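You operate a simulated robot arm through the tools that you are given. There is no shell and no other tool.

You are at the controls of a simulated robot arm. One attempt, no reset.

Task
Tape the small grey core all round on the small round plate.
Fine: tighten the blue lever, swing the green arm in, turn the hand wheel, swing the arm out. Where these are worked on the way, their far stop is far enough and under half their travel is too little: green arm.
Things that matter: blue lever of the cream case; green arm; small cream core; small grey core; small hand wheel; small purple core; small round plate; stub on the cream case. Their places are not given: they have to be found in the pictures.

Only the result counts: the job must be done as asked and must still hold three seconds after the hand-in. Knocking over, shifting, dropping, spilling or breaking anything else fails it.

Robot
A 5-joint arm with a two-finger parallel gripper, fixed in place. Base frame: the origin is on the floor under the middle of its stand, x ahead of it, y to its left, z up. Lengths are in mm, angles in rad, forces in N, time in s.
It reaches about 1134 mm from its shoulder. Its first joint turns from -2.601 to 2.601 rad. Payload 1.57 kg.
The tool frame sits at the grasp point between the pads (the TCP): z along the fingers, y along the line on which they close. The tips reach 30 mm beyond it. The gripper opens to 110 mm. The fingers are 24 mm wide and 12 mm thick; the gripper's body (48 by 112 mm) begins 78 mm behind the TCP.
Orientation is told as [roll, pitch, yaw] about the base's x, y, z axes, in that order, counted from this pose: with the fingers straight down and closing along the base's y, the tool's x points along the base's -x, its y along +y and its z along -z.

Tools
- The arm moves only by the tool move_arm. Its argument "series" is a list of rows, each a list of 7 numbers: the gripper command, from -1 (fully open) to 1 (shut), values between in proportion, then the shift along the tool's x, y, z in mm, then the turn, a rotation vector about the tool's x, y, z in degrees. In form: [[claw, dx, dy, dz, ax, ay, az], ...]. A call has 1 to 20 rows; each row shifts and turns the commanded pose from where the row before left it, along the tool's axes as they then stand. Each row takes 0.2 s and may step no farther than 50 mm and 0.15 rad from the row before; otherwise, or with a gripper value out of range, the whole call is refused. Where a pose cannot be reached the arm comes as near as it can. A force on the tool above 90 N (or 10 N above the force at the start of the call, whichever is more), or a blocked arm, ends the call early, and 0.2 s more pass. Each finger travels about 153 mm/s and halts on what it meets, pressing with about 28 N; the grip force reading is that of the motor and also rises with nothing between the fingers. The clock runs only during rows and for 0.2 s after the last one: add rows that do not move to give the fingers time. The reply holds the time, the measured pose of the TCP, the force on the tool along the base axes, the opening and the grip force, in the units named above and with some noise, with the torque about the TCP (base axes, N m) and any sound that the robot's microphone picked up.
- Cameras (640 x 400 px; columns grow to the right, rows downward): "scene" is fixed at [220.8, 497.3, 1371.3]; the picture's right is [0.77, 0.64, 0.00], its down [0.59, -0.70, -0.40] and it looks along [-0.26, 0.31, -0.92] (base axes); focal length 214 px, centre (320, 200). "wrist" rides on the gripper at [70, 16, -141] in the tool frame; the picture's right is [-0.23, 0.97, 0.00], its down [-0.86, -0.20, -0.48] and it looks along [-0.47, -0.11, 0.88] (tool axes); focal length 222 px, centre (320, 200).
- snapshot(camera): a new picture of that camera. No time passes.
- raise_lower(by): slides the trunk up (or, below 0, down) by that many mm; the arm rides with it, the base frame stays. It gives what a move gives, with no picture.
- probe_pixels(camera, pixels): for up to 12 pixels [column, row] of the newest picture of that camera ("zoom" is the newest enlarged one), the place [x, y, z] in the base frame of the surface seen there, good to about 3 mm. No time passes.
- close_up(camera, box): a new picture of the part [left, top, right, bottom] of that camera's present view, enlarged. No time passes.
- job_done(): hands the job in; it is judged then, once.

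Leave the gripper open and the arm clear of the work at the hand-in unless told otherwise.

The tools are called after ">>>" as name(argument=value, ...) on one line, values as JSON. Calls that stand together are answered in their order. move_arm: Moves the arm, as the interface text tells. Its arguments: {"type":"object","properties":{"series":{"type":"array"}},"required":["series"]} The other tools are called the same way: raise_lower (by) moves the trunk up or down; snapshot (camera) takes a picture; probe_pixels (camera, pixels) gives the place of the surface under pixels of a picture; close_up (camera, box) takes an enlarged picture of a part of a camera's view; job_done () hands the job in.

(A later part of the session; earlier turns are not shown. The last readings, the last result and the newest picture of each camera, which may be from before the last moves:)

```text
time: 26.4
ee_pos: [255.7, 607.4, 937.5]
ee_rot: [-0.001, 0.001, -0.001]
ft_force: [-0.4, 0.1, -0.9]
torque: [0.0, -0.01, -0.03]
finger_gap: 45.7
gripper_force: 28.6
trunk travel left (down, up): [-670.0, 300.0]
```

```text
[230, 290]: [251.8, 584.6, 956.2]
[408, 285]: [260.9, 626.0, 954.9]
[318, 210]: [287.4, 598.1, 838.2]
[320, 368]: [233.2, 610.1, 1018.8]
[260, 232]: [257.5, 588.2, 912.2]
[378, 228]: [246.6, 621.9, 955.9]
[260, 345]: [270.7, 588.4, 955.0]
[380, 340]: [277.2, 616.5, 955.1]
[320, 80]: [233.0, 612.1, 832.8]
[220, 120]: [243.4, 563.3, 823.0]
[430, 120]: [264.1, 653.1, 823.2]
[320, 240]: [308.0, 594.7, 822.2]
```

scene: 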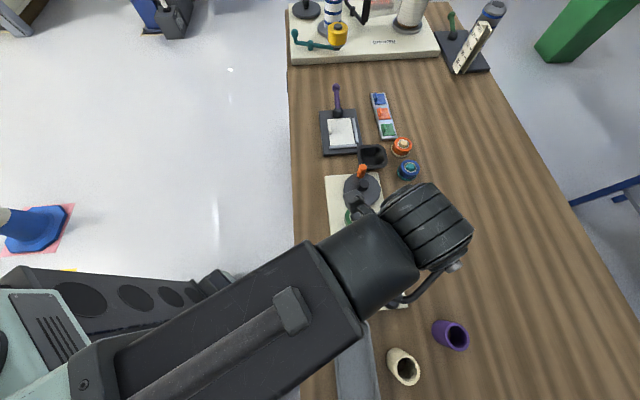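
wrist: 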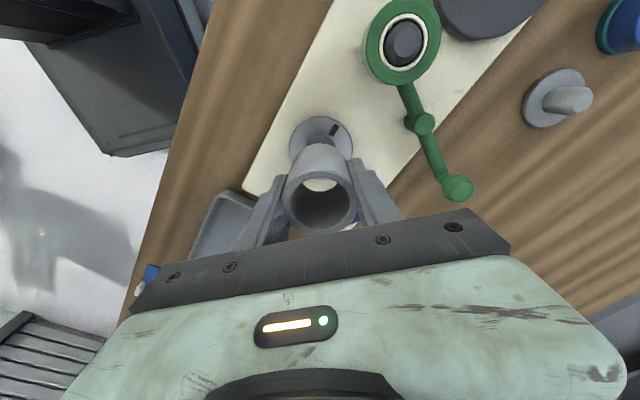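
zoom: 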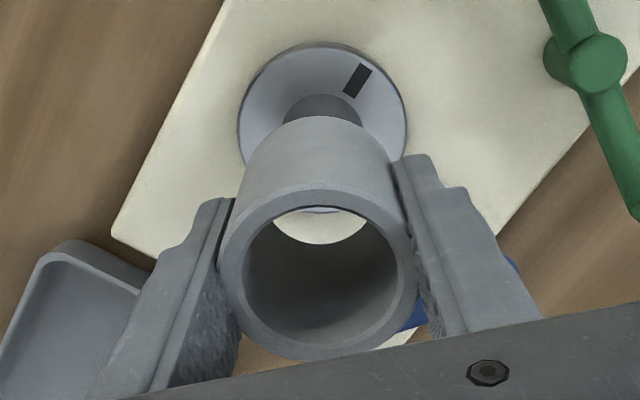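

The rim centre is about (256.5,606), the stub (254,608): I shift by (-2,+2) and lower 25 to bring the core's foot to the stub's top.

>>> move_arm(series=[[1, 2, 1.7, 0, 0, 0, 0], [1, 0, 0, 0, 0, 0, 0]])

>>> raise_lower(by=-25)

>>> close_up(camera="wrist", box=[240, 100, 400, 250])

>>> snapshot(camera="scene")

```text
time: 27.0
ee_pos: [252.8, 609.6, 937.0]
ee_rot: [-0.001, 0.001, 0.0]
ft_force: [0.3, -0.1, -1.4]
torque: [-0.01, -0.02, -0.02]
finger_gap: 45.6
gripper_force: 27.6
trunk travel left (down, up): [-670.0, 300.0]
```

```text
time: 27.7
ee_pos: [253.0, 608.2, 912.0]
ee_rot: [0.0, 0.0, 0.0]
ft_force: [0.4, 0.1, -0.1]
torque: [0.0, 0.0, 0.02]
finger_gap: 45.6
gripper_force: 28.5
trunk travel left (down, up): [-645.0, 325.0]
```

```text
2.67 times, centred on (320, 175) of wrist
```

zoom: 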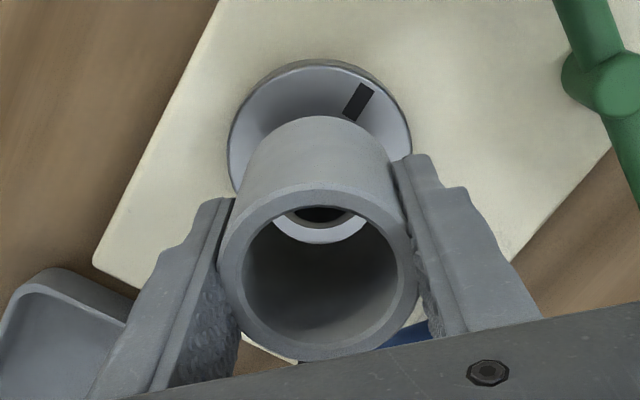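

```text
taken
```

scene: 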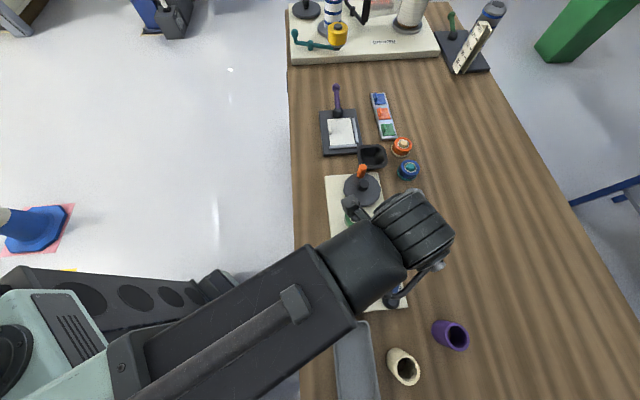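

The stub shows through the core's bore, roughly centred. I lower 12 more and read the force.

>>> raise_lower(by=-12)

>>> close_up(camera="wrist", box=[240, 100, 400, 250])

```text
time: 28.3
ee_pos: [252.8, 607.4, 898.5]
ee_rot: [0.0, -0.002, 0.001]
ft_force: [-0.9, -0.4, -0.6]
torque: [-0.06, 0.03, 0.03]
finger_gap: 45.7
gripper_force: 28.0
trunk travel left (down, up): [-633.0, 337.0]
```

```text
2.67 times, centred on (320, 175) of wrist
```

zoom: 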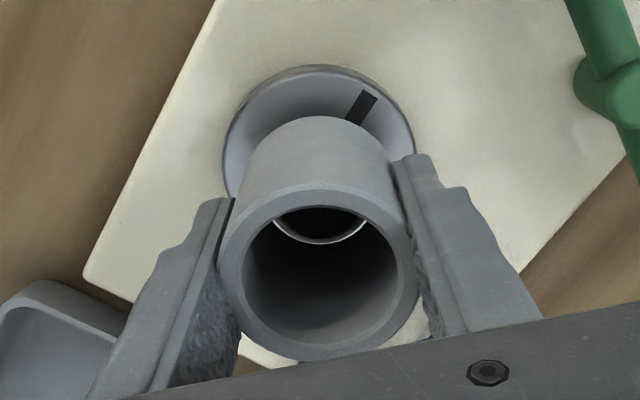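

No contact force; the stub's nose is inside the bore. I lower another 11 and check.

>>> raise_lower(by=-11)

>>> close_up(camera="wrist", box=[240, 100, 400, 250])

>>> probe_pixels(camera="zoom", pixels=[[230, 290], [408, 285], [318, 197], [319, 345], [260, 345], [380, 340], [320, 280], [320, 225], [240, 110], [405, 130]])

```text
time: 28.9
ee_pos: [252.7, 607.7, 888.2]
ee_rot: [0.0, 0.001, -0.001]
ft_force: [1.1, -0.1, -1.2]
torque: [0.02, -0.01, 0.0]
finger_gap: 45.8
gripper_force: 28.1
trunk travel left (down, up): [-622.0, 348.0]
```

```text
2.67 times, centred on (320, 175) of wrist
```

zoom: 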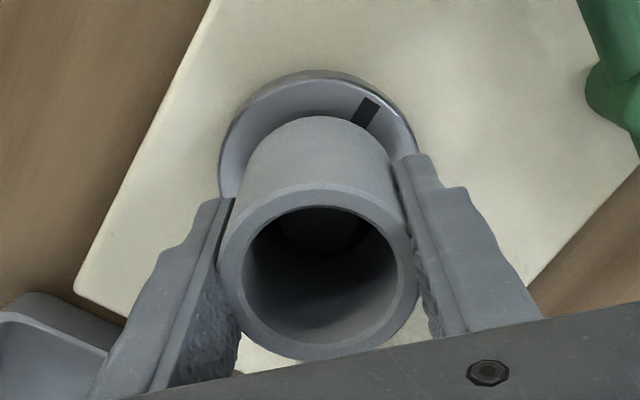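

```text
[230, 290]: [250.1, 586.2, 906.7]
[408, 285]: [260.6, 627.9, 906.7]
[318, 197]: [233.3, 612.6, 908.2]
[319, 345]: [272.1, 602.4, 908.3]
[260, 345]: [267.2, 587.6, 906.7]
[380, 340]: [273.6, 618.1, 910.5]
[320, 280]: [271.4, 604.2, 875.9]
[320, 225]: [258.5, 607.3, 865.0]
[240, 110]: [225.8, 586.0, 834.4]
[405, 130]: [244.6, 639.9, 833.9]
```

Rim at 908, so the foot is about 10 above the plate; centre (254,607). I lower 8 more.

>>> raise_lower(by=-8)

>>> close_up(camera="wrist", box=[240, 100, 400, 250])

>>> probe_pixels(camera="zoom", pixels=[[230, 290], [408, 285], [318, 197], [319, 345], [260, 345], [380, 340], [320, 225]])

```text
time: 29.4
ee_pos: [252.7, 609.5, 879.8]
ee_rot: [0.0, 0.0, 0.0]
ft_force: [0.1, -0.4, -0.8]
torque: [-0.03, -0.01, 0.01]
finger_gap: 45.7
gripper_force: 28.5
trunk travel left (down, up): [-614.0, 356.0]
```

```text
2.67 times, centred on (320, 175) of wrist
```

zoom: 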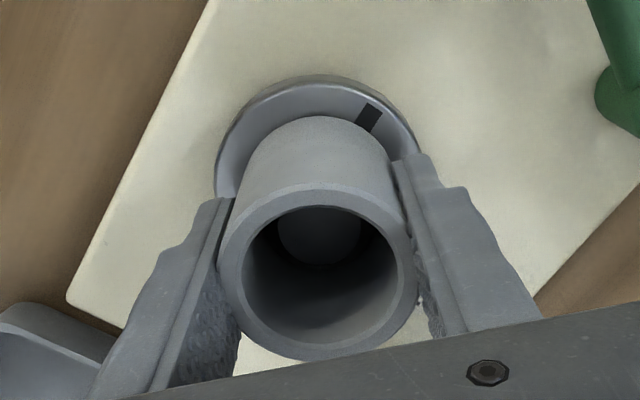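

```text
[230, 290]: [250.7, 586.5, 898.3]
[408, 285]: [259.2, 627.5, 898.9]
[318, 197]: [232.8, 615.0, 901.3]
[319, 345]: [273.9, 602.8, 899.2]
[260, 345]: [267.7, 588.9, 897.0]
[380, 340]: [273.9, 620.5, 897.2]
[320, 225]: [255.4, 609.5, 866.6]
```

Rim at about 898.7, so the foot is just above the plate. I lower 2 more and then see the force.

>>> raise_lower(by=-2)

>>> move_arm(series=[[1, 0, 0, 0, 0, 0, 0]])

```text
time: 29.9
ee_pos: [253.6, 608.7, 879.0]
ee_rot: [-0.001, -0.001, 0.001]
ft_force: [0.3, -0.2, -0.5]
torque: [-0.01, 0.01, -0.02]
finger_gap: 45.8
gripper_force: 28.1
trunk travel left (down, up): [-612.0, 358.0]
```

```text
time: 30.4
ee_pos: [253.1, 609.6, 879.2]
ee_rot: [0.0, -0.002, 0.0]
ft_force: [0.4, -0.9, -1.0]
torque: [-0.01, -0.01, 0.01]
finger_gap: 46.0
gripper_force: 28.0
trunk travel left (down, up): [-612.0, 358.0]
```

Still only its weight (about -1 N). 2 mm more.

>>> raise_lower(by=-2)

>>> move_arm(series=[[1, 0, 0, 0, 0, 0, 0]])

```text
time: 30.9
ee_pos: [253.1, 608.5, 876.4]
ee_rot: [0.001, 0.001, 0.0]
ft_force: [1.0, -1.7, -0.9]
torque: [0.0, -0.02, -0.03]
finger_gap: 45.5
gripper_force: 28.4
trunk travel left (down, up): [-610.0, 360.0]
```

```text
time: 31.3
ee_pos: [253.3, 608.4, 876.6]
ee_rot: [0.0, 0.0, 0.0]
ft_force: [-0.2, -0.1, -0.7]
torque: [-0.03, 0.01, 0.02]
finger_gap: 45.6
gripper_force: 27.4
trunk travel left (down, up): [-610.0, 360.0]
```

The foot must be within a millimetre or two of the plate. I release gently, opening in steps to about 75 mm.

>>> move_arm(series=[[0.05, 0, 0, 0, 0, 0, 0], [-0.05, 0, 0, 0, 0, 0, 0], [-0.2, 0, 0, 0, 0, 0, 0], [-0.36, 0, 0, 0, 0, 0, 0], [-0.36, 0, 0, 0, 0, 0, 0]])

>>> close_up(camera="wrist", box=[240, 100, 400, 250])

>>> probe_pixels(camera="zoom", pixels=[[230, 290], [408, 285], [318, 197], [319, 345], [260, 345], [380, 340], [320, 225]])

```text
time: 32.5
ee_pos: [253.0, 608.7, 876.9]
ee_rot: [-0.001, 0.002, 0.0]
ft_force: [0.1, 0.1, -0.4]
torque: [0.01, 0.01, -0.03]
finger_gap: 74.7
gripper_force: 0.1
trunk travel left (down, up): [-610.0, 360.0]
```

```text
2.67 times, centred on (320, 175) of wrist
```

zoom: 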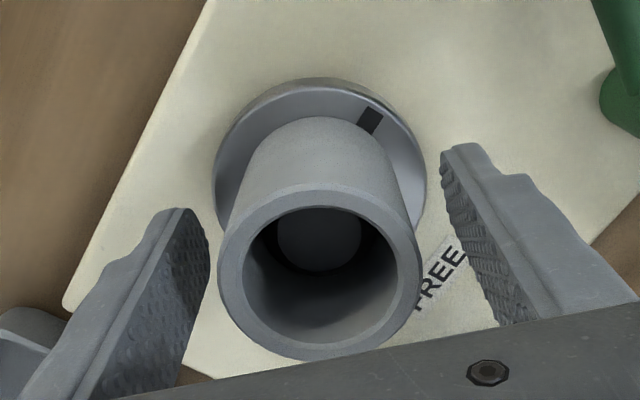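

```text
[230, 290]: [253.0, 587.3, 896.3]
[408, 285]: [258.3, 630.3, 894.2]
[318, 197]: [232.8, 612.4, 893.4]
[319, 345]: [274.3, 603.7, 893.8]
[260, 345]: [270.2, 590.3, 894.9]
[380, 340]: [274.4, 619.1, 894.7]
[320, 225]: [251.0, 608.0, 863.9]
```

The core stands on the plate, rim at 894.5, centre (254.6,608). I raise the trunk 85 to clear it, then look at the core and lever again.

>>> raise_lower(by=85)

>>> snapshot(camera="wrist")

```text
time: 33.7
ee_pos: [253.0, 609.1, 961.7]
ee_rot: [0.001, 0.0, 0.0]
ft_force: [0.4, -0.4, -0.4]
torque: [-0.02, 0.02, -0.03]
finger_gap: 74.8
gripper_force: 0.0
trunk travel left (down, up): [-695.0, 275.0]
```

```text
taken
```

wrist: 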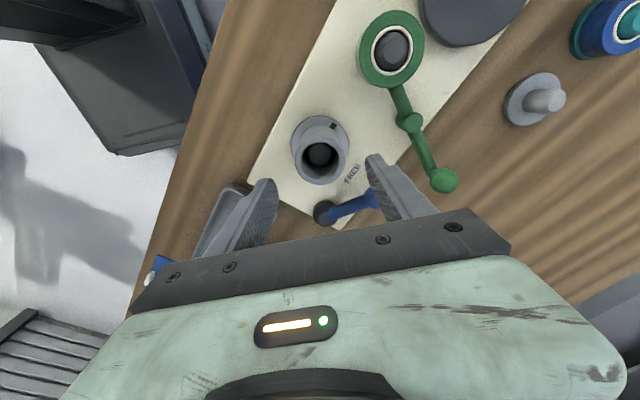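

The core stands well on the plate. I shift to about (285,657) at this height to see the lever properly.

>>> move_arm(series=[[-1, -11, 16, 0, 0, 0, 0], [-1, -11, 16, 0, 0, 0, 0], [-1, -10, 16, 0, 0, 0, 0], [-1, 0, 0, 0, 0, 0, 0]])

>>> snapshot(camera="wrist")

>>> close_up(camera="wrist", box=[230, 80, 430, 230])

```text
time: 34.7
ee_pos: [285.8, 656.2, 962.5]
ee_rot: [-0.001, -0.001, 0.0]
ft_force: [0.6, -0.1, -0.8]
torque: [-0.03, 0.03, -0.01]
finger_gap: 110.1
gripper_force: 0.0
trunk travel left (down, up): [-695.0, 275.0]
```

```text
taken
```

wrist: 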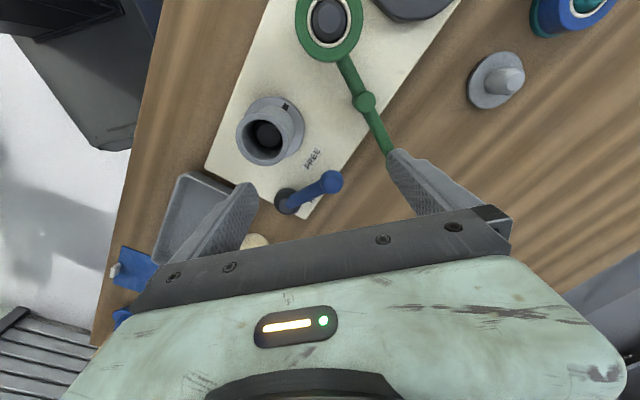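

```text
2.67 times, centred on (330, 155) of wrist
```

zoom: 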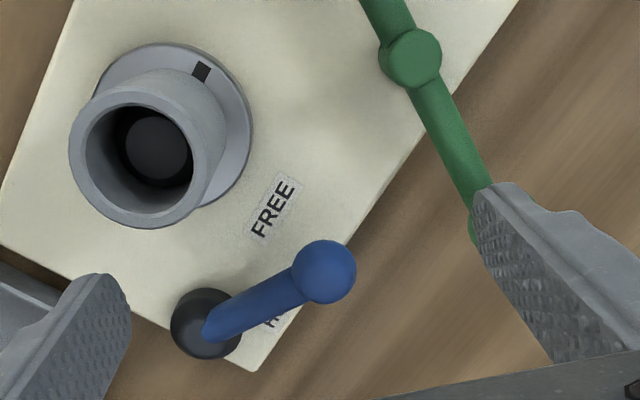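

FREE lies left of the lever, HOLD is half hidden under/right of it. I probe the lever's ball, foot and the HOLD label, and the green arm's parts while visible.

>>> probe_pixels(camera="zoom", pixels=[[322, 272], [300, 265], [345, 290], [325, 245], [205, 322], [215, 325], [265, 300], [275, 318], [270, 210], [408, 58], [455, 140], [20, 180]])

>>> probe_pixels(camera="wrist", pixels=[[330, 20], [305, 22], [354, 20], [330, 50], [363, 100], [385, 140], [410, 8], [395, 155]])

```text
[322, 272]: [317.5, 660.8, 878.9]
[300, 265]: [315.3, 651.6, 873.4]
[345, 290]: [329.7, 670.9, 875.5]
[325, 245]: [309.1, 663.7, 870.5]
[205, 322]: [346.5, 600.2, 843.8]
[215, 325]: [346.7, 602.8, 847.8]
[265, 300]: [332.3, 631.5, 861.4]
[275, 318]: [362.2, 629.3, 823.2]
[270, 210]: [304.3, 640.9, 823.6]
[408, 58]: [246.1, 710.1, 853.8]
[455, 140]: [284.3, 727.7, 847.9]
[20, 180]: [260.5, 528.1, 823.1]
```

```text
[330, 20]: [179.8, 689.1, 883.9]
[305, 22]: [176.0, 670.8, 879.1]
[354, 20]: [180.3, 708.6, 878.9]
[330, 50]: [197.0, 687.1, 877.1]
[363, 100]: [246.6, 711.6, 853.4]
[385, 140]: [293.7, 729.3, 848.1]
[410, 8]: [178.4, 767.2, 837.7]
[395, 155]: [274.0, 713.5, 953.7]
```

Ball centre about (320,661,870), foot (352,591). I close the fingers, move to (288,661), lower 79 so that the closed tips stand left of the ball, then push towards +x (towards HOLD).

>>> move_arm(series=[[1, -2, 4, 0, 0, 0, 0], [1, 0, 0, 0, 0, 0, 0], [1, 0, 0, 0, 0, 0, 0], [1, 0, 0, 0, 0, 0, 0]])

>>> raise_lower(by=-79)

>>> snapshot(camera="wrist")

```text
time: 35.7
ee_pos: [287.5, 661.4, 960.9]
ee_rot: [0.0, 0.001, 0.001]
ft_force: [-0.1, 0.2, -0.8]
torque: [0.03, 0.02, 0.04]
finger_gap: 0.0
gripper_force: 21.8
trunk travel left (down, up): [-695.0, 275.0]
```

```text
time: 36.8
ee_pos: [287.0, 660.7, 883.6]
ee_rot: [0.0, -0.001, -0.001]
ft_force: [0.1, 1.5, 0.1]
torque: [0.0, -0.01, -0.02]
finger_gap: 0.0
gripper_force: 21.1
trunk travel left (down, up): [-616.0, 354.0]
```

```text
taken
```

wrist: 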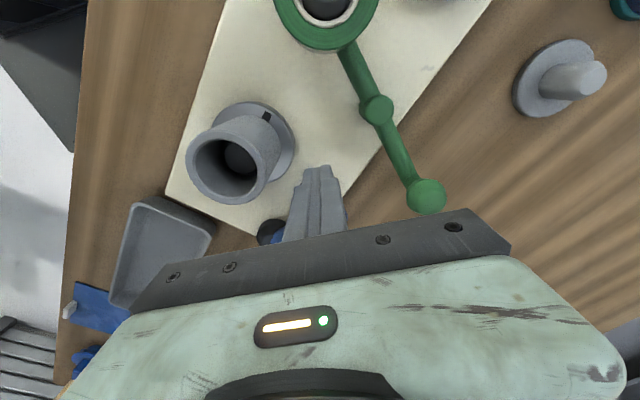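

The tips are down, the lever hidden behind them. I push +x in small rows: 36 mm first.

>>> move_arm(series=[[1, -6, 0, 0, 0, 0, 0], [1, -6, 0, 0, 0, 0, 0], [1, -6, 0, 0, 0, 0, 0], [1, -6, 0, 0, 0, 0, 0], [1, -6, 0, 0, 0, 0, 0], [1, -6, 0, 0, 0, 0, 0]])

>>> snapshot(camera="wrist")

>>> snapshot(camera="scene")

```text
time: 38.2
ee_pos: [323.0, 660.9, 883.0]
ee_rot: [0.0, 0.0, 0.0]
ft_force: [-1.8, 1.5, -1.2]
torque: [0.04, 0.03, 0.03]
finger_gap: 0.0
gripper_force: 21.3
trunk travel left (down, up): [-616.0, 354.0]
```

```text
taken
```

wrist: 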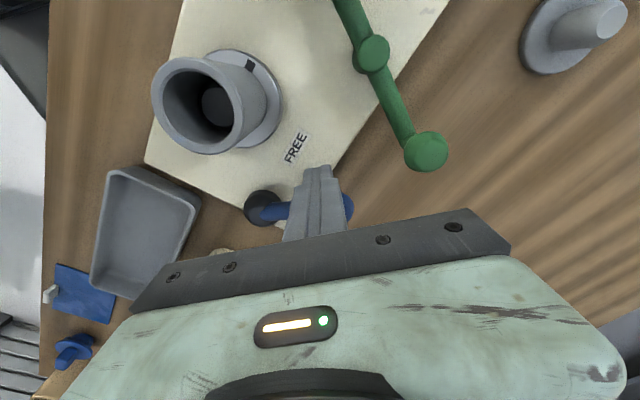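

```text
taken
```

scene: 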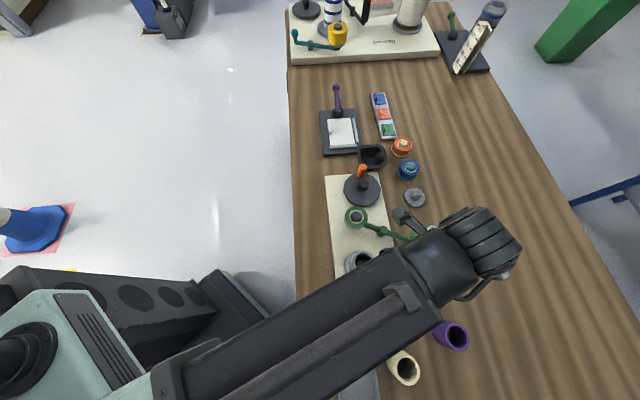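

The lever is turning easily (2 N). I go on pushing 30 mm more, watching for the stop.

>>> move_arm(series=[[1, -5, 0, 0, 0, 0, 0], [1, -5, 0, 0, 0, 0, 0], [1, -5, 0, 0, 0, 0, 0], [1, -5, 0, 0, 0, 0, 0], [1, -5, 0, 0, 0, 0, 0], [1, -5, 0, 0, 0, 0, 0]])

>>> snapshot(camera="wrist")

```text
time: 39.6
ee_pos: [353.0, 660.3, 882.0]
ee_rot: [0.0, -0.001, 0.0]
ft_force: [-2.1, -0.1, 0.0]
torque: [-0.01, 0.02, -0.01]
finger_gap: 0.0
gripper_force: 21.2
trunk travel left (down, up): [-616.0, 354.0]
```

```text
taken
```

wrist: 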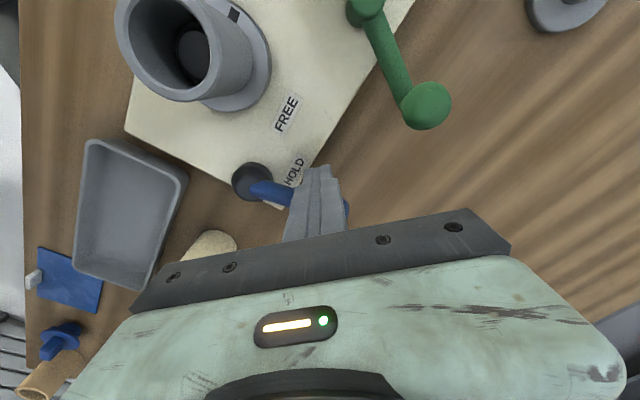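

The lever is now at about 70 deg, next to the HOLD label; force still only 2 N, so not yet at its stop. I go on, 25 mm more with slight -y to follow its arc.

>>> move_arm(series=[[1, -4, -1, 0, 0, 0, 0], [1, -4, -1, 0, 0, 0, 0], [1, -4, -1, 0, 0, 0, 0], [1, -4, -1.5, 0, 0, 0, 0], [1, -4, -1.5, 0, 0, 0, 0], [1, -4, -2, 0, 0, 0, 0]])

>>> snapshot(camera="wrist")

```text
time: 41.0
ee_pos: [376.3, 651.7, 883.1]
ee_rot: [0.0, -0.001, 0.002]
ft_force: [-6.0, 0.1, 0.7]
torque: [-0.03, 0.16, -0.07]
finger_gap: 0.0
gripper_force: 21.2
trunk travel left (down, up): [-616.0, 354.0]
```

```text
taken
```

wrist: 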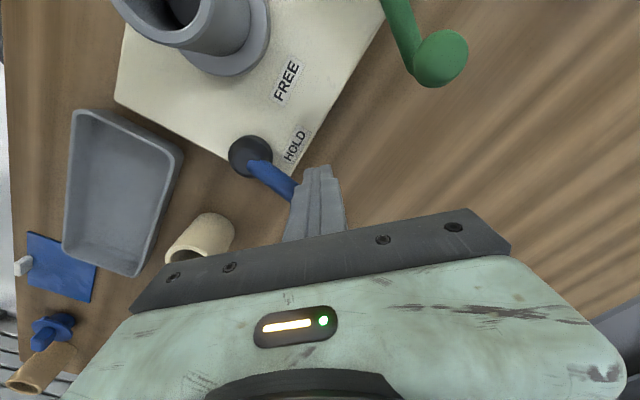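

Force has risen to 6 N. I push in 2 mm rows to find the stop.

>>> move_arm(series=[[1, -2, -1, 0, 0, 0, 0], [1, -2, -1, 0, 0, 0, 0], [1, -2, -1, 0, 0, 0, 0]])

>>> snapshot(camera="wrist")

```text
time: 41.8
ee_pos: [378.4, 651.8, 883.3]
ee_rot: [0.002, 0.003, 0.002]
ft_force: [-31.1, 13.0, -0.2]
torque: [0.36, 0.77, -0.19]
finger_gap: 0.1
gripper_force: 21.6
trunk travel left (down, up): [-616.0, 354.0]
```

```text
taken
```

wrist: 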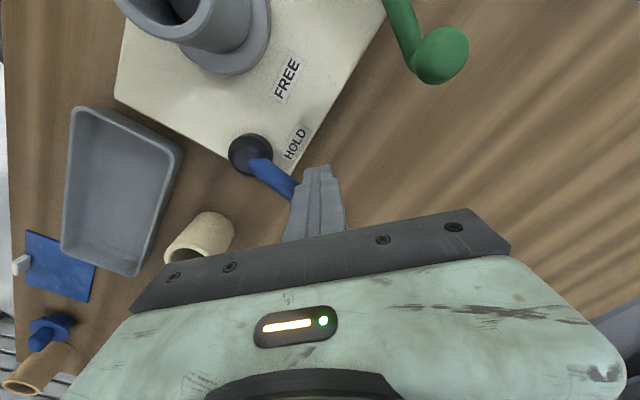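

31 N with hardly any movement: that is the HOLD stop. I back off 30 mm in -x and raise to look.

>>> move_arm(series=[[1, 5, 1, 0, 0, 0, 0], [1, 8, 2, 0, 0, 0, 0], [1, 10, 2, 0, 0, 0, 0], [1, 10, 2, 0, 0, 0, 0], [1, 0, 0, 0, 0, 0, 0]])

>>> raise_lower(by=70)

>>> snapshot(camera="wrist")

```text
time: 43.0
ee_pos: [351.1, 655.3, 882.6]
ee_rot: [0.0, 0.002, 0.001]
ft_force: [-0.6, 0.0, 0.6]
torque: [-0.01, 0.02, -0.01]
finger_gap: 0.0
gripper_force: 21.1
trunk travel left (down, up): [-616.0, 354.0]
```

```text
time: 44.1
ee_pos: [350.0, 655.9, 953.0]
ee_rot: [0.0, -0.002, -0.001]
ft_force: [-0.8, -0.4, -0.4]
torque: [0.02, -0.01, 0.03]
finger_gap: 0.0
gripper_force: 21.5
trunk travel left (down, up): [-686.0, 284.0]
```

```text
taken
```

wrist: 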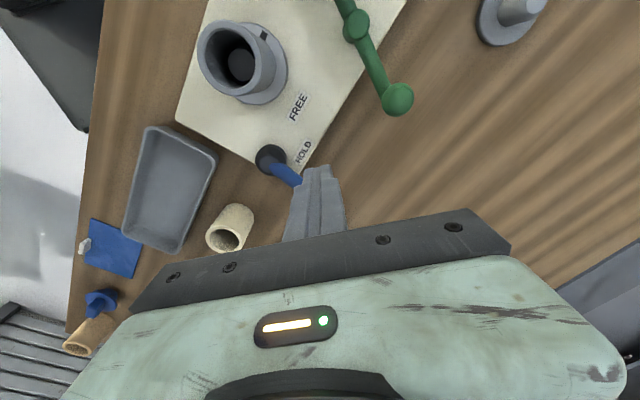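

The lever stays at HOLD. Next the green arm. Its ball is at (397,98) in the wrist view; I probe the ball, pivot and arm.

>>> close_up(camera="wrist", box=[310, 0, 430, 130])

>>> probe_pixels(camera="wrist", pixels=[[397, 98], [385, 98], [409, 100], [397, 86], [398, 110], [356, 25], [372, 60], [345, 25], [240, 65]])

```text
3.08 times, centred on (370, 65) of wrist
```

zoom: 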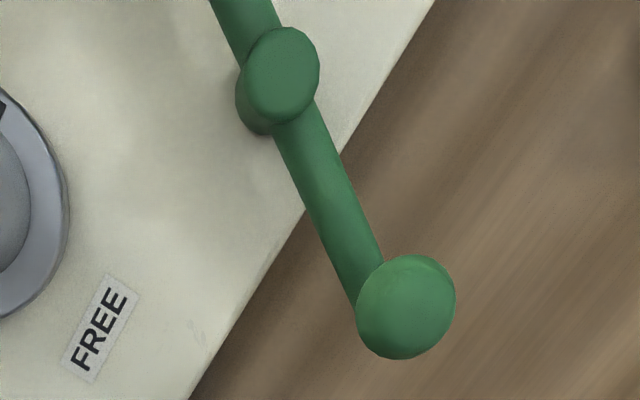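

```text
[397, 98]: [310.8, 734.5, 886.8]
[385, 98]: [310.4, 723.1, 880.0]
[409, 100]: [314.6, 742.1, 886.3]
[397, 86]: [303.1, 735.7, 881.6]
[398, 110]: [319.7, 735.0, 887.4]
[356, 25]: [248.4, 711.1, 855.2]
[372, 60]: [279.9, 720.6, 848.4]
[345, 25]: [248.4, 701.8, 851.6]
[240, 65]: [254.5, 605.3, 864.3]
```

Ball centre about (312,734), top 887, pivot (247,710). I go above the ball with the fingers opened to about 50 mm, to straddle it (closing along y).

>>> move_arm(series=[[0.1, 12.5, 26, 0, 0, 0, 0], [0.1, 12.5, 26, 0, 0, 0, 0], [0.1, 12, 26, 0, 0, 0, 0], [0.1, 0, 0, 0, 0, 0, 0]])

>>> snapshot(camera="wrist")

```text
time: 45.1
ee_pos: [312.9, 735.4, 952.9]
ee_rot: [-0.002, -0.001, 0.0]
ft_force: [0.0, 0.9, -0.5]
torque: [-0.02, 0.01, 0.02]
finger_gap: 49.5
gripper_force: 0.1
trunk travel left (down, up): [-686.0, 284.0]
```

```text
taken
```

wrist: 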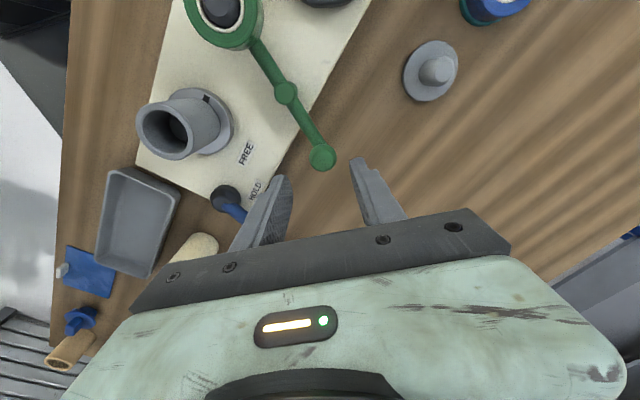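

The ball at (323,156) is between the fingers (283 and 365). I lower 63 to TCP z 890.

>>> raise_lower(by=-63)

>>> snapshot(camera="wrist")

```text
time: 46.1
ee_pos: [313.5, 733.6, 889.5]
ee_rot: [0.001, 0.001, 0.001]
ft_force: [0.9, -0.9, 0.2]
torque: [0.01, -0.01, 0.0]
finger_gap: 49.6
gripper_force: 0.0
trunk travel left (down, up): [-623.0, 347.0]
```

```text
taken
```

wrist: 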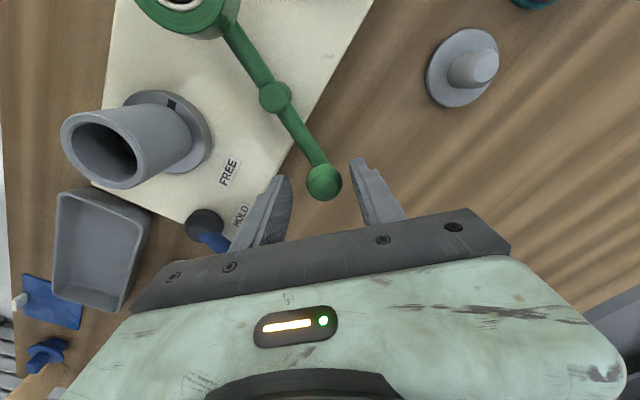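

The ball is straddled. I narrow the gap to 36 and swing the ball counter-clockwise about the pivot, first by 20 degrees.

>>> move_arm(series=[[0.35, 0, 0, 0, 0, 0, 0], [0.35, 2.3, 5.6, 0, 0, 0, 0], [0.35, 2.7, 5.3, 0, 0, 0, 0], [0.35, 3.3, 5.1, 0, 0, 0, 0], [0.35, 3.6, 4.8, 0, 0, 0, 0], [0.35, 0, 0, 0, 0, 0, 0]])

>>> snapshot(camera="wrist")

```text
time: 47.5
ee_pos: [300.5, 754.6, 889.7]
ee_rot: [0.0, 0.001, 0.001]
ft_force: [0.4, 0.3, -0.3]
torque: [-0.01, -0.04, 0.0]
finger_gap: 36.5
gripper_force: 0.0
trunk travel left (down, up): [-623.0, 347.0]
```

```text
taken
```

wrist: 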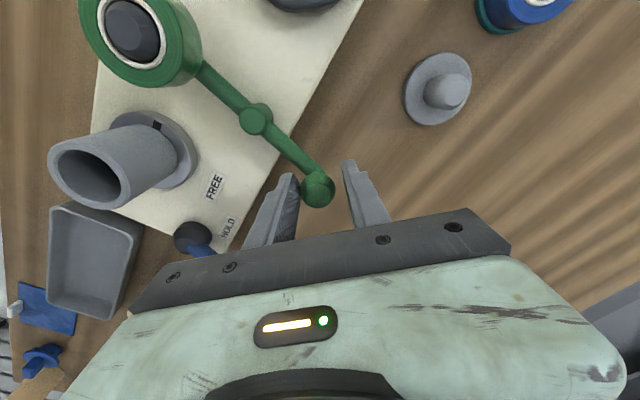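

The arm follows, the roll is closing on the core. I continue 15 degrees.

>>> move_arm(series=[[0.35, 4.1, 4.4, 0, 0, 0, 0], [0.35, 4.4, 4.1, 0, 0, 0, 0], [0.35, 4.8, 3.6, 0, 0, 0, 0], [0.35, 0, 0, 0, 0, 0, 0]])

>>> snapshot(camera="wrist")

```text
time: 48.5
ee_pos: [286.7, 768.0, 889.5]
ee_rot: [0.0, -0.001, 0.0]
ft_force: [-0.2, 0.3, 0.5]
torque: [0.0, 0.01, 0.0]
finger_gap: 35.7
gripper_force: 0.0
trunk travel left (down, up): [-623.0, 347.0]
```

```text
taken
```

wrist: 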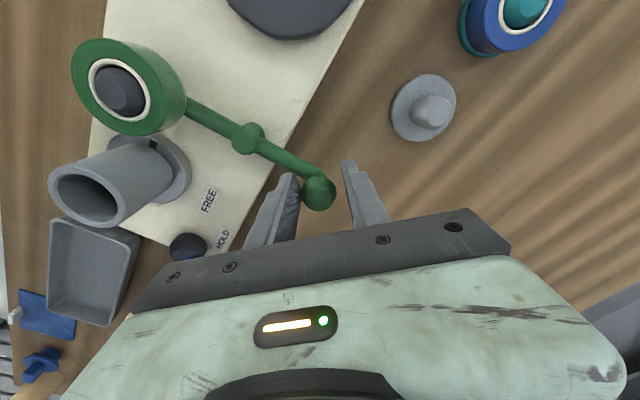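

The roll is close to the core. I continue in smaller rows.

>>> move_arm(series=[[0.35, 2.5, 1.7, 0, 0, 0, 0], [0.35, 2.6, 1.6, 0, 0, 0, 0], [0.35, 2.6, 1.4, 0, 0, 0, 0], [0.35, 2.7, 1.3, 0, 0, 0, 0], [0.35, 0, 0, 0, 0, 0, 0]])

>>> snapshot(camera="wrist")

```text
time: 49.7
ee_pos: [276.8, 773.8, 889.3]
ee_rot: [0.0, 0.0, -0.001]
ft_force: [0.3, 1.1, 0.8]
torque: [0.01, -0.01, -0.04]
finger_gap: 36.0
gripper_force: 0.2
trunk travel left (down, up): [-623.0, 347.0]
```

```text
taken
```

wrist: 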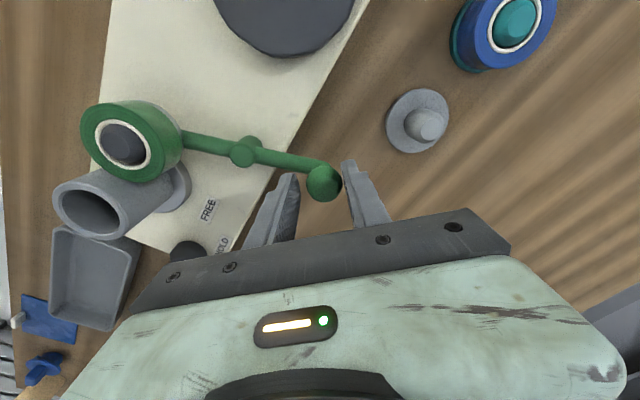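

The roll looks to touch the core now and the ball has moved on to the right finger. I measure where arm, roll and core are.

>>> close_up(camera="wrist", box=[40, 80, 200, 250])

>>> probe_pixels(camera="wrist", pixels=[[122, 145], [97, 140], [163, 150], [125, 110], [118, 172], [243, 152], [323, 180], [312, 180], [336, 180], [90, 210], [62, 205], [118, 215]])

```text
2.35 times, centred on (120, 165) of wrist
```

zoom: 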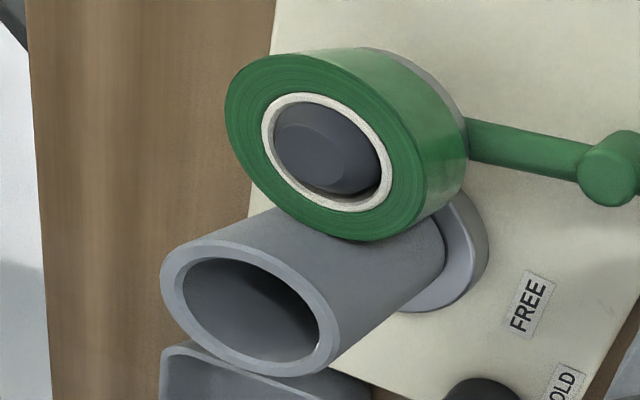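

```text
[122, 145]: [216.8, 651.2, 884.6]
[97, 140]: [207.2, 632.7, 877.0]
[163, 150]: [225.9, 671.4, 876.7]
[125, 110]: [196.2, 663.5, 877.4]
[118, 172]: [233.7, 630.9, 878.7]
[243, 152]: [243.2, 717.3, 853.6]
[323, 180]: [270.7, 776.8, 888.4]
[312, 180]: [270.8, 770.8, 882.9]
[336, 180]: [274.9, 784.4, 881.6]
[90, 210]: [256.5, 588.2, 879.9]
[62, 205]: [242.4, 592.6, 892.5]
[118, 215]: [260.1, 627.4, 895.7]
```

The roll centre is at (217,651), about 57 from the core's axis; not surely at the stop yet. I follow on: -x 8 mm, then press the ball on in +y in small rows and watch the force.

>>> move_arm(series=[[0.35, 4, 1, 0, 0, 0, 0], [0.35, 4, 1, 0, 0, 0, 0], [0.35, 2, 2, 0, 0, 0, 0], [0.35, 2, 2, 0, 0, 0, 0], [0.35, 1, 2, 0, 0, 0, 0], [0.35, 1, 2, 0, 0, 0, 0], [0.35, 0, 0, 0, 0, 0, 0]])

>>> snapshot(camera="wrist")

```text
time: 51.3
ee_pos: [263.4, 782.0, 890.0]
ee_rot: [0.001, 0.001, 0.001]
ft_force: [1.5, -6.3, -0.2]
torque: [-0.1, -0.05, -0.03]
finger_gap: 41.3
gripper_force: 3.3
trunk travel left (down, up): [-623.0, 347.0]
```

```text
taken
```

wrist: 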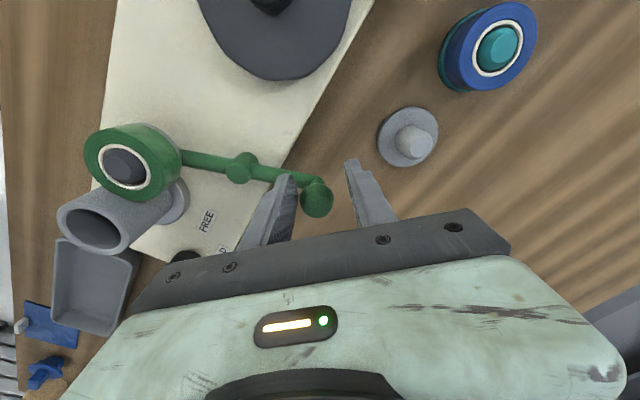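

The left finger now presses on the arm with 6 N and spreads a bit, so the arm resists: it seems to be at its stop. I measure again.

>>> close_up(camera="wrist", box=[40, 90, 360, 250])

>>> probe_pixels(camera="wrist", pixels=[[125, 165], [98, 160], [167, 168], [128, 130], [120, 192], [242, 167], [316, 198], [316, 188], [318, 212], [304, 198], [330, 198], [270, 174]])

```text
2.00 times, centred on (200, 170) of wrist
```

zoom: 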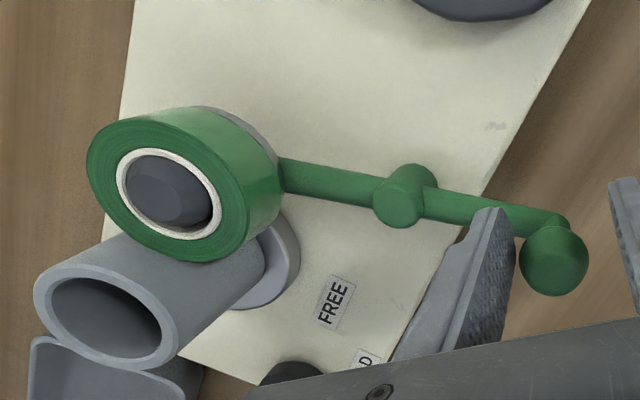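

```text
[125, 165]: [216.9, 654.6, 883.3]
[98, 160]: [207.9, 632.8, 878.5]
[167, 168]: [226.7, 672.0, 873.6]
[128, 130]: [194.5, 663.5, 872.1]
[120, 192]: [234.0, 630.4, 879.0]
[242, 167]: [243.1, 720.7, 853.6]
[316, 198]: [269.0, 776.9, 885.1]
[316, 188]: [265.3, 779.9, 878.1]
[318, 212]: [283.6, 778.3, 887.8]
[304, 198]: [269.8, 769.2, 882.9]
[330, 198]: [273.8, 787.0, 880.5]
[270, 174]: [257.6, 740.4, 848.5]
```

Ball and roll have not moved since: the arm is at or near its stop, but that push was slanting. To push squarely along the arc I recentre on the ball (271,777), open to 55 mm and turn the gripper 67 degrees about the vertical.

>>> move_arm(series=[[0.2, -2, -2, 0, 0, 0, 0], [0.0, -3, -1.5, 0, 0, 0, 0], [0.0, -2.5, -1.5, 0, 0, 0, 0], [0.0, 0, 0, 0, 0, 0, 0]])

>>> snapshot(camera="wrist")

```text
time: 52.3
ee_pos: [269.7, 778.6, 889.2]
ee_rot: [0.001, -0.001, 0.0]
ft_force: [-0.3, -0.3, -0.1]
torque: [0.01, -0.01, 0.03]
finger_gap: 55.3
gripper_force: 0.0
trunk travel left (down, up): [-623.0, 347.0]
```

```text
taken
```

wrist: 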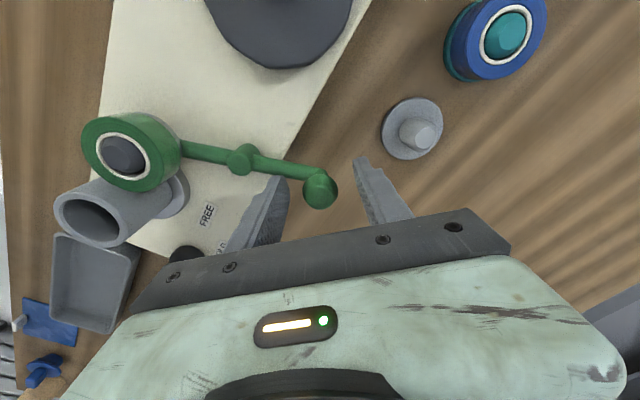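

Centred on the ball at (320,188). Now turning 67 degrees about the vertical (tool z negative), 8 rows.

>>> move_arm(series=[[0.0, 0, 0, 0, 0, 0, -8.4], [0.0, 0, 0, 0, 0, 0, -8.4], [0.0, 0, 0, 0, 0, 0, -8.4], [0.0, 0, 0, 0, 0, 0, -8.4], [0.0, 0, 0, 0, 0, 0, -8.4], [0.0, 0, 0, 0, 0, 0, -8.4], [0.0, 0, 0, 0, 0, 0, -8.4], [0.0, 0, 0, 0, 0, 0, -8.2], [0.0, 0, 0, 0, 0, 0, 0]])

>>> snapshot(camera="wrist")

>>> snapshot(camera="scene")

```text
time: 54.3
ee_pos: [271.3, 778.2, 888.8]
ee_rot: [-0.003, 0.0, 1.171]
ft_force: [-0.8, -0.5, -0.3]
torque: [-0.01, -0.02, -0.03]
finger_gap: 54.7
gripper_force: 0.0
trunk travel left (down, up): [-623.0, 347.0]
```

```text
taken
```

wrist: 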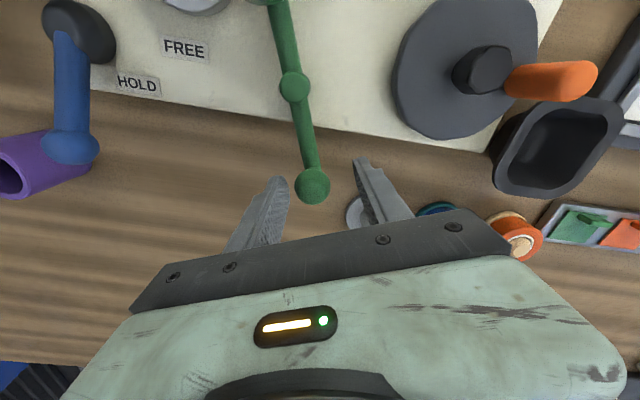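

```text
taken
```

scene: 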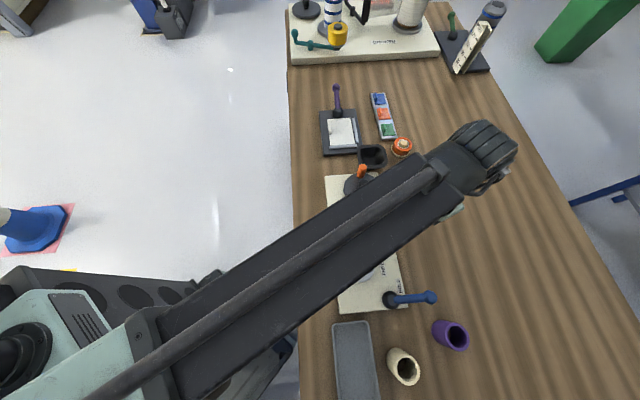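

The gripper is now square to the arm's arc. I narrow to 36 mm and push the ball along tool +y (further in), in 2 mm rows.

>>> move_arm(series=[[0.35, 0, 0, 0, 0, 0, 0], [0.35, 0, 2, 0, 0, 0, 0], [0.35, 0, 2, 0, 0, 0, 0], [0.35, 0, 2, 0, 0, 0, 0], [0.35, 0, 2, 0, 0, 0, 0], [0.35, 0, 0, 0, 0, 0, 0]])

>>> snapshot(camera="wrist")

```text
time: 55.7
ee_pos: [265.2, 779.6, 889.7]
ee_rot: [-0.001, 0.0, 1.168]
ft_force: [19.5, -6.6, 0.6]
torque: [-0.37, -0.26, 0.03]
finger_gap: 53.9
gripper_force: 9.9
trunk travel left (down, up): [-623.0, 347.0]
```

```text
taken
```

wrist: 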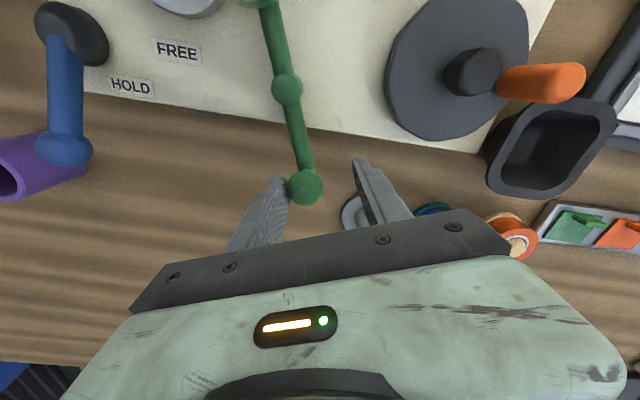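

20 N and no movement: the green arm is at its far stop. I back off, open, raise 70 and see whether it stays in.

>>> move_arm(series=[[0.1, 0, -3, 0, 0, 0, 0], [0.0, 0, -3, 0, 0, 0, 0], [0.0, 0, 0, 0, 0, 0, 0]])

>>> raise_lower(by=70)

>>> snapshot(camera="wrist")

```text
time: 56.5
ee_pos: [268.5, 778.9, 889.7]
ee_rot: [0.0, 0.0, 1.169]
ft_force: [0.7, 0.1, -0.2]
torque: [0.03, -0.02, 0.0]
finger_gap: 55.0
gripper_force: 0.1
trunk travel left (down, up): [-623.0, 347.0]
```

```text
time: 57.6
ee_pos: [269.0, 780.3, 960.0]
ee_rot: [0.0, 0.0, 1.169]
ft_force: [-0.1, -0.6, -1.0]
torque: [0.0, 0.02, 0.01]
finger_gap: 54.9
gripper_force: 0.1
trunk travel left (down, up): [-693.0, 277.0]
```

```text
taken
```

wrist: 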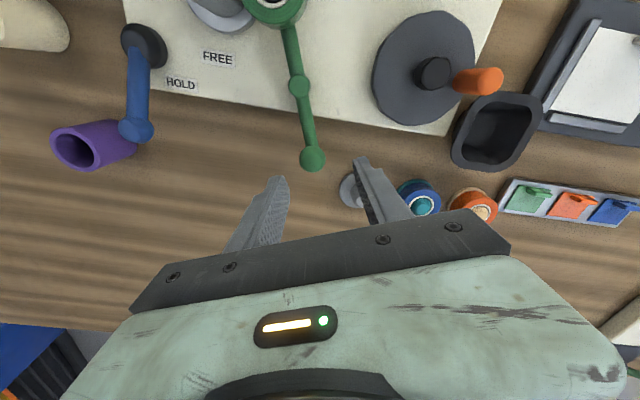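

It stays in. Now the hand wheel: hub at (433,73), orange knob (478,80), black bin right beside (497,130). I enlarge and probe them.

>>> close_up(camera="wrist", box=[360, 0, 560, 180])

>>> probe_pixels(camera="wrist", pixels=[[438, 72], [420, 70], [490, 80], [460, 78], [470, 68], [375, 70], [425, 18], [430, 122], [500, 98], [470, 110], [457, 160], [535, 110]])

```text
2.22 times, centred on (460, 90) of wrist
```

zoom: 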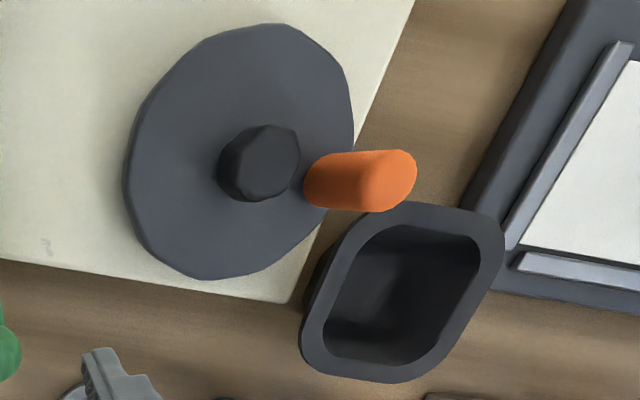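

```text
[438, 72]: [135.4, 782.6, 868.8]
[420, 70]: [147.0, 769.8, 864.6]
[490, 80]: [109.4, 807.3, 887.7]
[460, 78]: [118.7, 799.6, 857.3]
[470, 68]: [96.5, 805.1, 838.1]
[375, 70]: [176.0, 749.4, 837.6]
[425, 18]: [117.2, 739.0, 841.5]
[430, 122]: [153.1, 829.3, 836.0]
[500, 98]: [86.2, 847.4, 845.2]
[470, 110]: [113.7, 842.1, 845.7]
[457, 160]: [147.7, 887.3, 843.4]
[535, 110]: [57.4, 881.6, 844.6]
```

Wheel centre about (138.5,782.5), knob at (108.5,808) with top 888, hub top 869, bin rim 845. There is a faint mark on the case near (336,110); I enlarge it in case it tells the turning direction.

>>> close_up(camera="wrist", box=[312, 95, 360, 125])

>>> close_up(camera="wrist", box=[180, 0, 340, 100])

```text
13.33 times, centred on (336, 110) of wrist
```

zoom: 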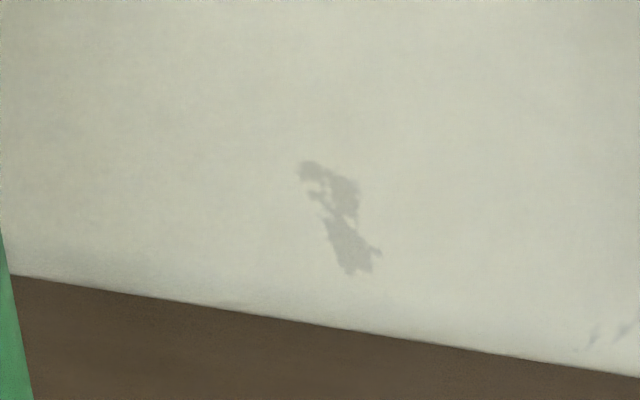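

```text
4.00 times, centred on (260, 50) of wrist
```

zoom: 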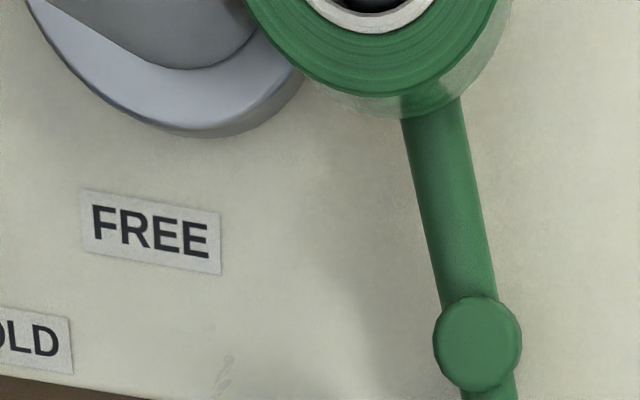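

Those are only stains, no arrow. I will push the knob round with closed fingertips kept above the hub (tips at z 872), and turn the gripper to yaw about -40 degrees so that the wrist camera looks towards the plate. First the turn, here at z 960, with the fingers closing.

>>> move_arm(series=[[1, 0, 0, 0, 0, 0, 8.3], [1, 0, 0, 0, 0, 0, 8.3], [1, 0, 0, 0, 0, 0, 8.3], [1, 0, 0, 0, 0, 0, 8.3], [1, 0, 0, 0, 0, 0, 8.3], [1, 0, 0, 0, 0, 0, 8.3], [1, 0, 0, 0, 0, 0, 8.3], [1, 0, 0, 0, 0, 0, 8.3], [1, 0, 0, 0, 0, 0, 8.3], [1, 0, 0, 0, 0, 0, 8.3], [1, 0, 0, 0, 0, 0, 8.3], [1, 0, 0, 0, 0, 0, 8.3], [1, 0, 0, 0, 0, 0, 7.4], [1, 0, 0, 0, 0, 0, 0]])

>>> snapshot(camera="wrist")

```text
time: 60.6
ee_pos: [267.3, 779.3, 959.0]
ee_rot: [0.001, 0.0, -0.701]
ft_force: [0.1, 0.5, -0.3]
torque: [-0.02, 0.06, -0.01]
finger_gap: 0.1
gripper_force: 21.6
trunk travel left (down, up): [-693.0, 277.0]
```

```text
taken
```

wrist: 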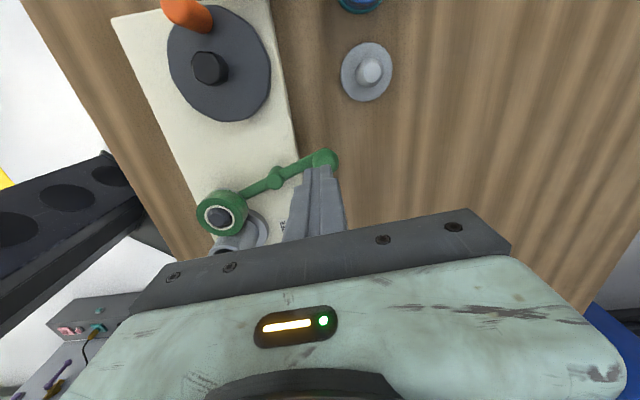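

Yaw is -40 degrees now. I move, still at z 960, to (132,832), behind the knob for a counter-clockwise push.

>>> move_arm(series=[[1, 34.4, -11.75, 0, 0, 0, 0], [1, 34.4, -11.75, 0, 0, 0, 0], [1, 34.3, -11.75, 0, 0, 0, 0], [1, 34.3, -11.75, 0, 0, 0, 0], [1, 0, 0, 0, 0, 0, 0]])

>>> snapshot(camera="wrist")

>>> snapshot(camera="scene")

```text
time: 61.8
ee_pos: [133.0, 831.1, 960.2]
ee_rot: [0.001, 0.0, -0.698]
ft_force: [-1.3, 0.4, -0.4]
torque: [0.0, 0.0, 0.0]
finger_gap: 0.0
gripper_force: 20.9
trunk travel left (down, up): [-693.0, 277.0]
```

```text
taken
```

wrist: 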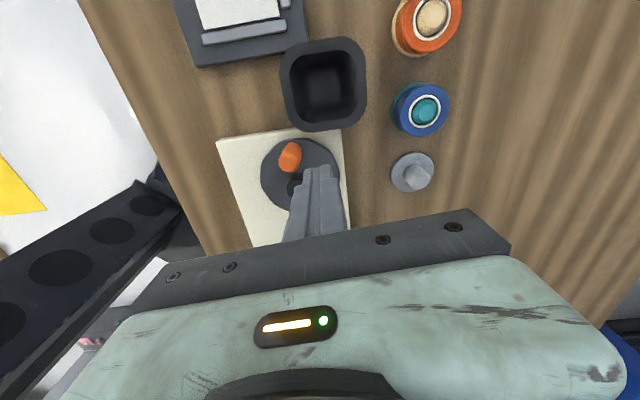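

```text
taken
```

scene: 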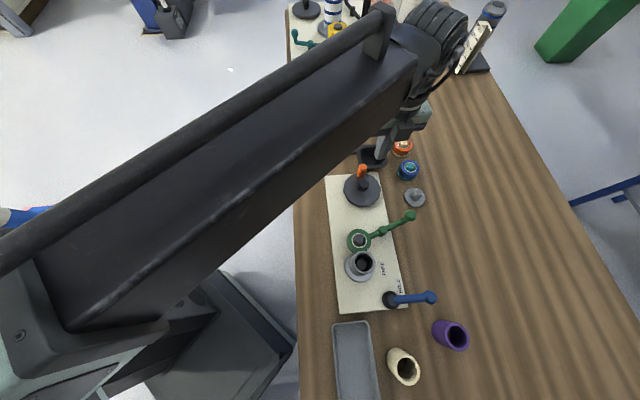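

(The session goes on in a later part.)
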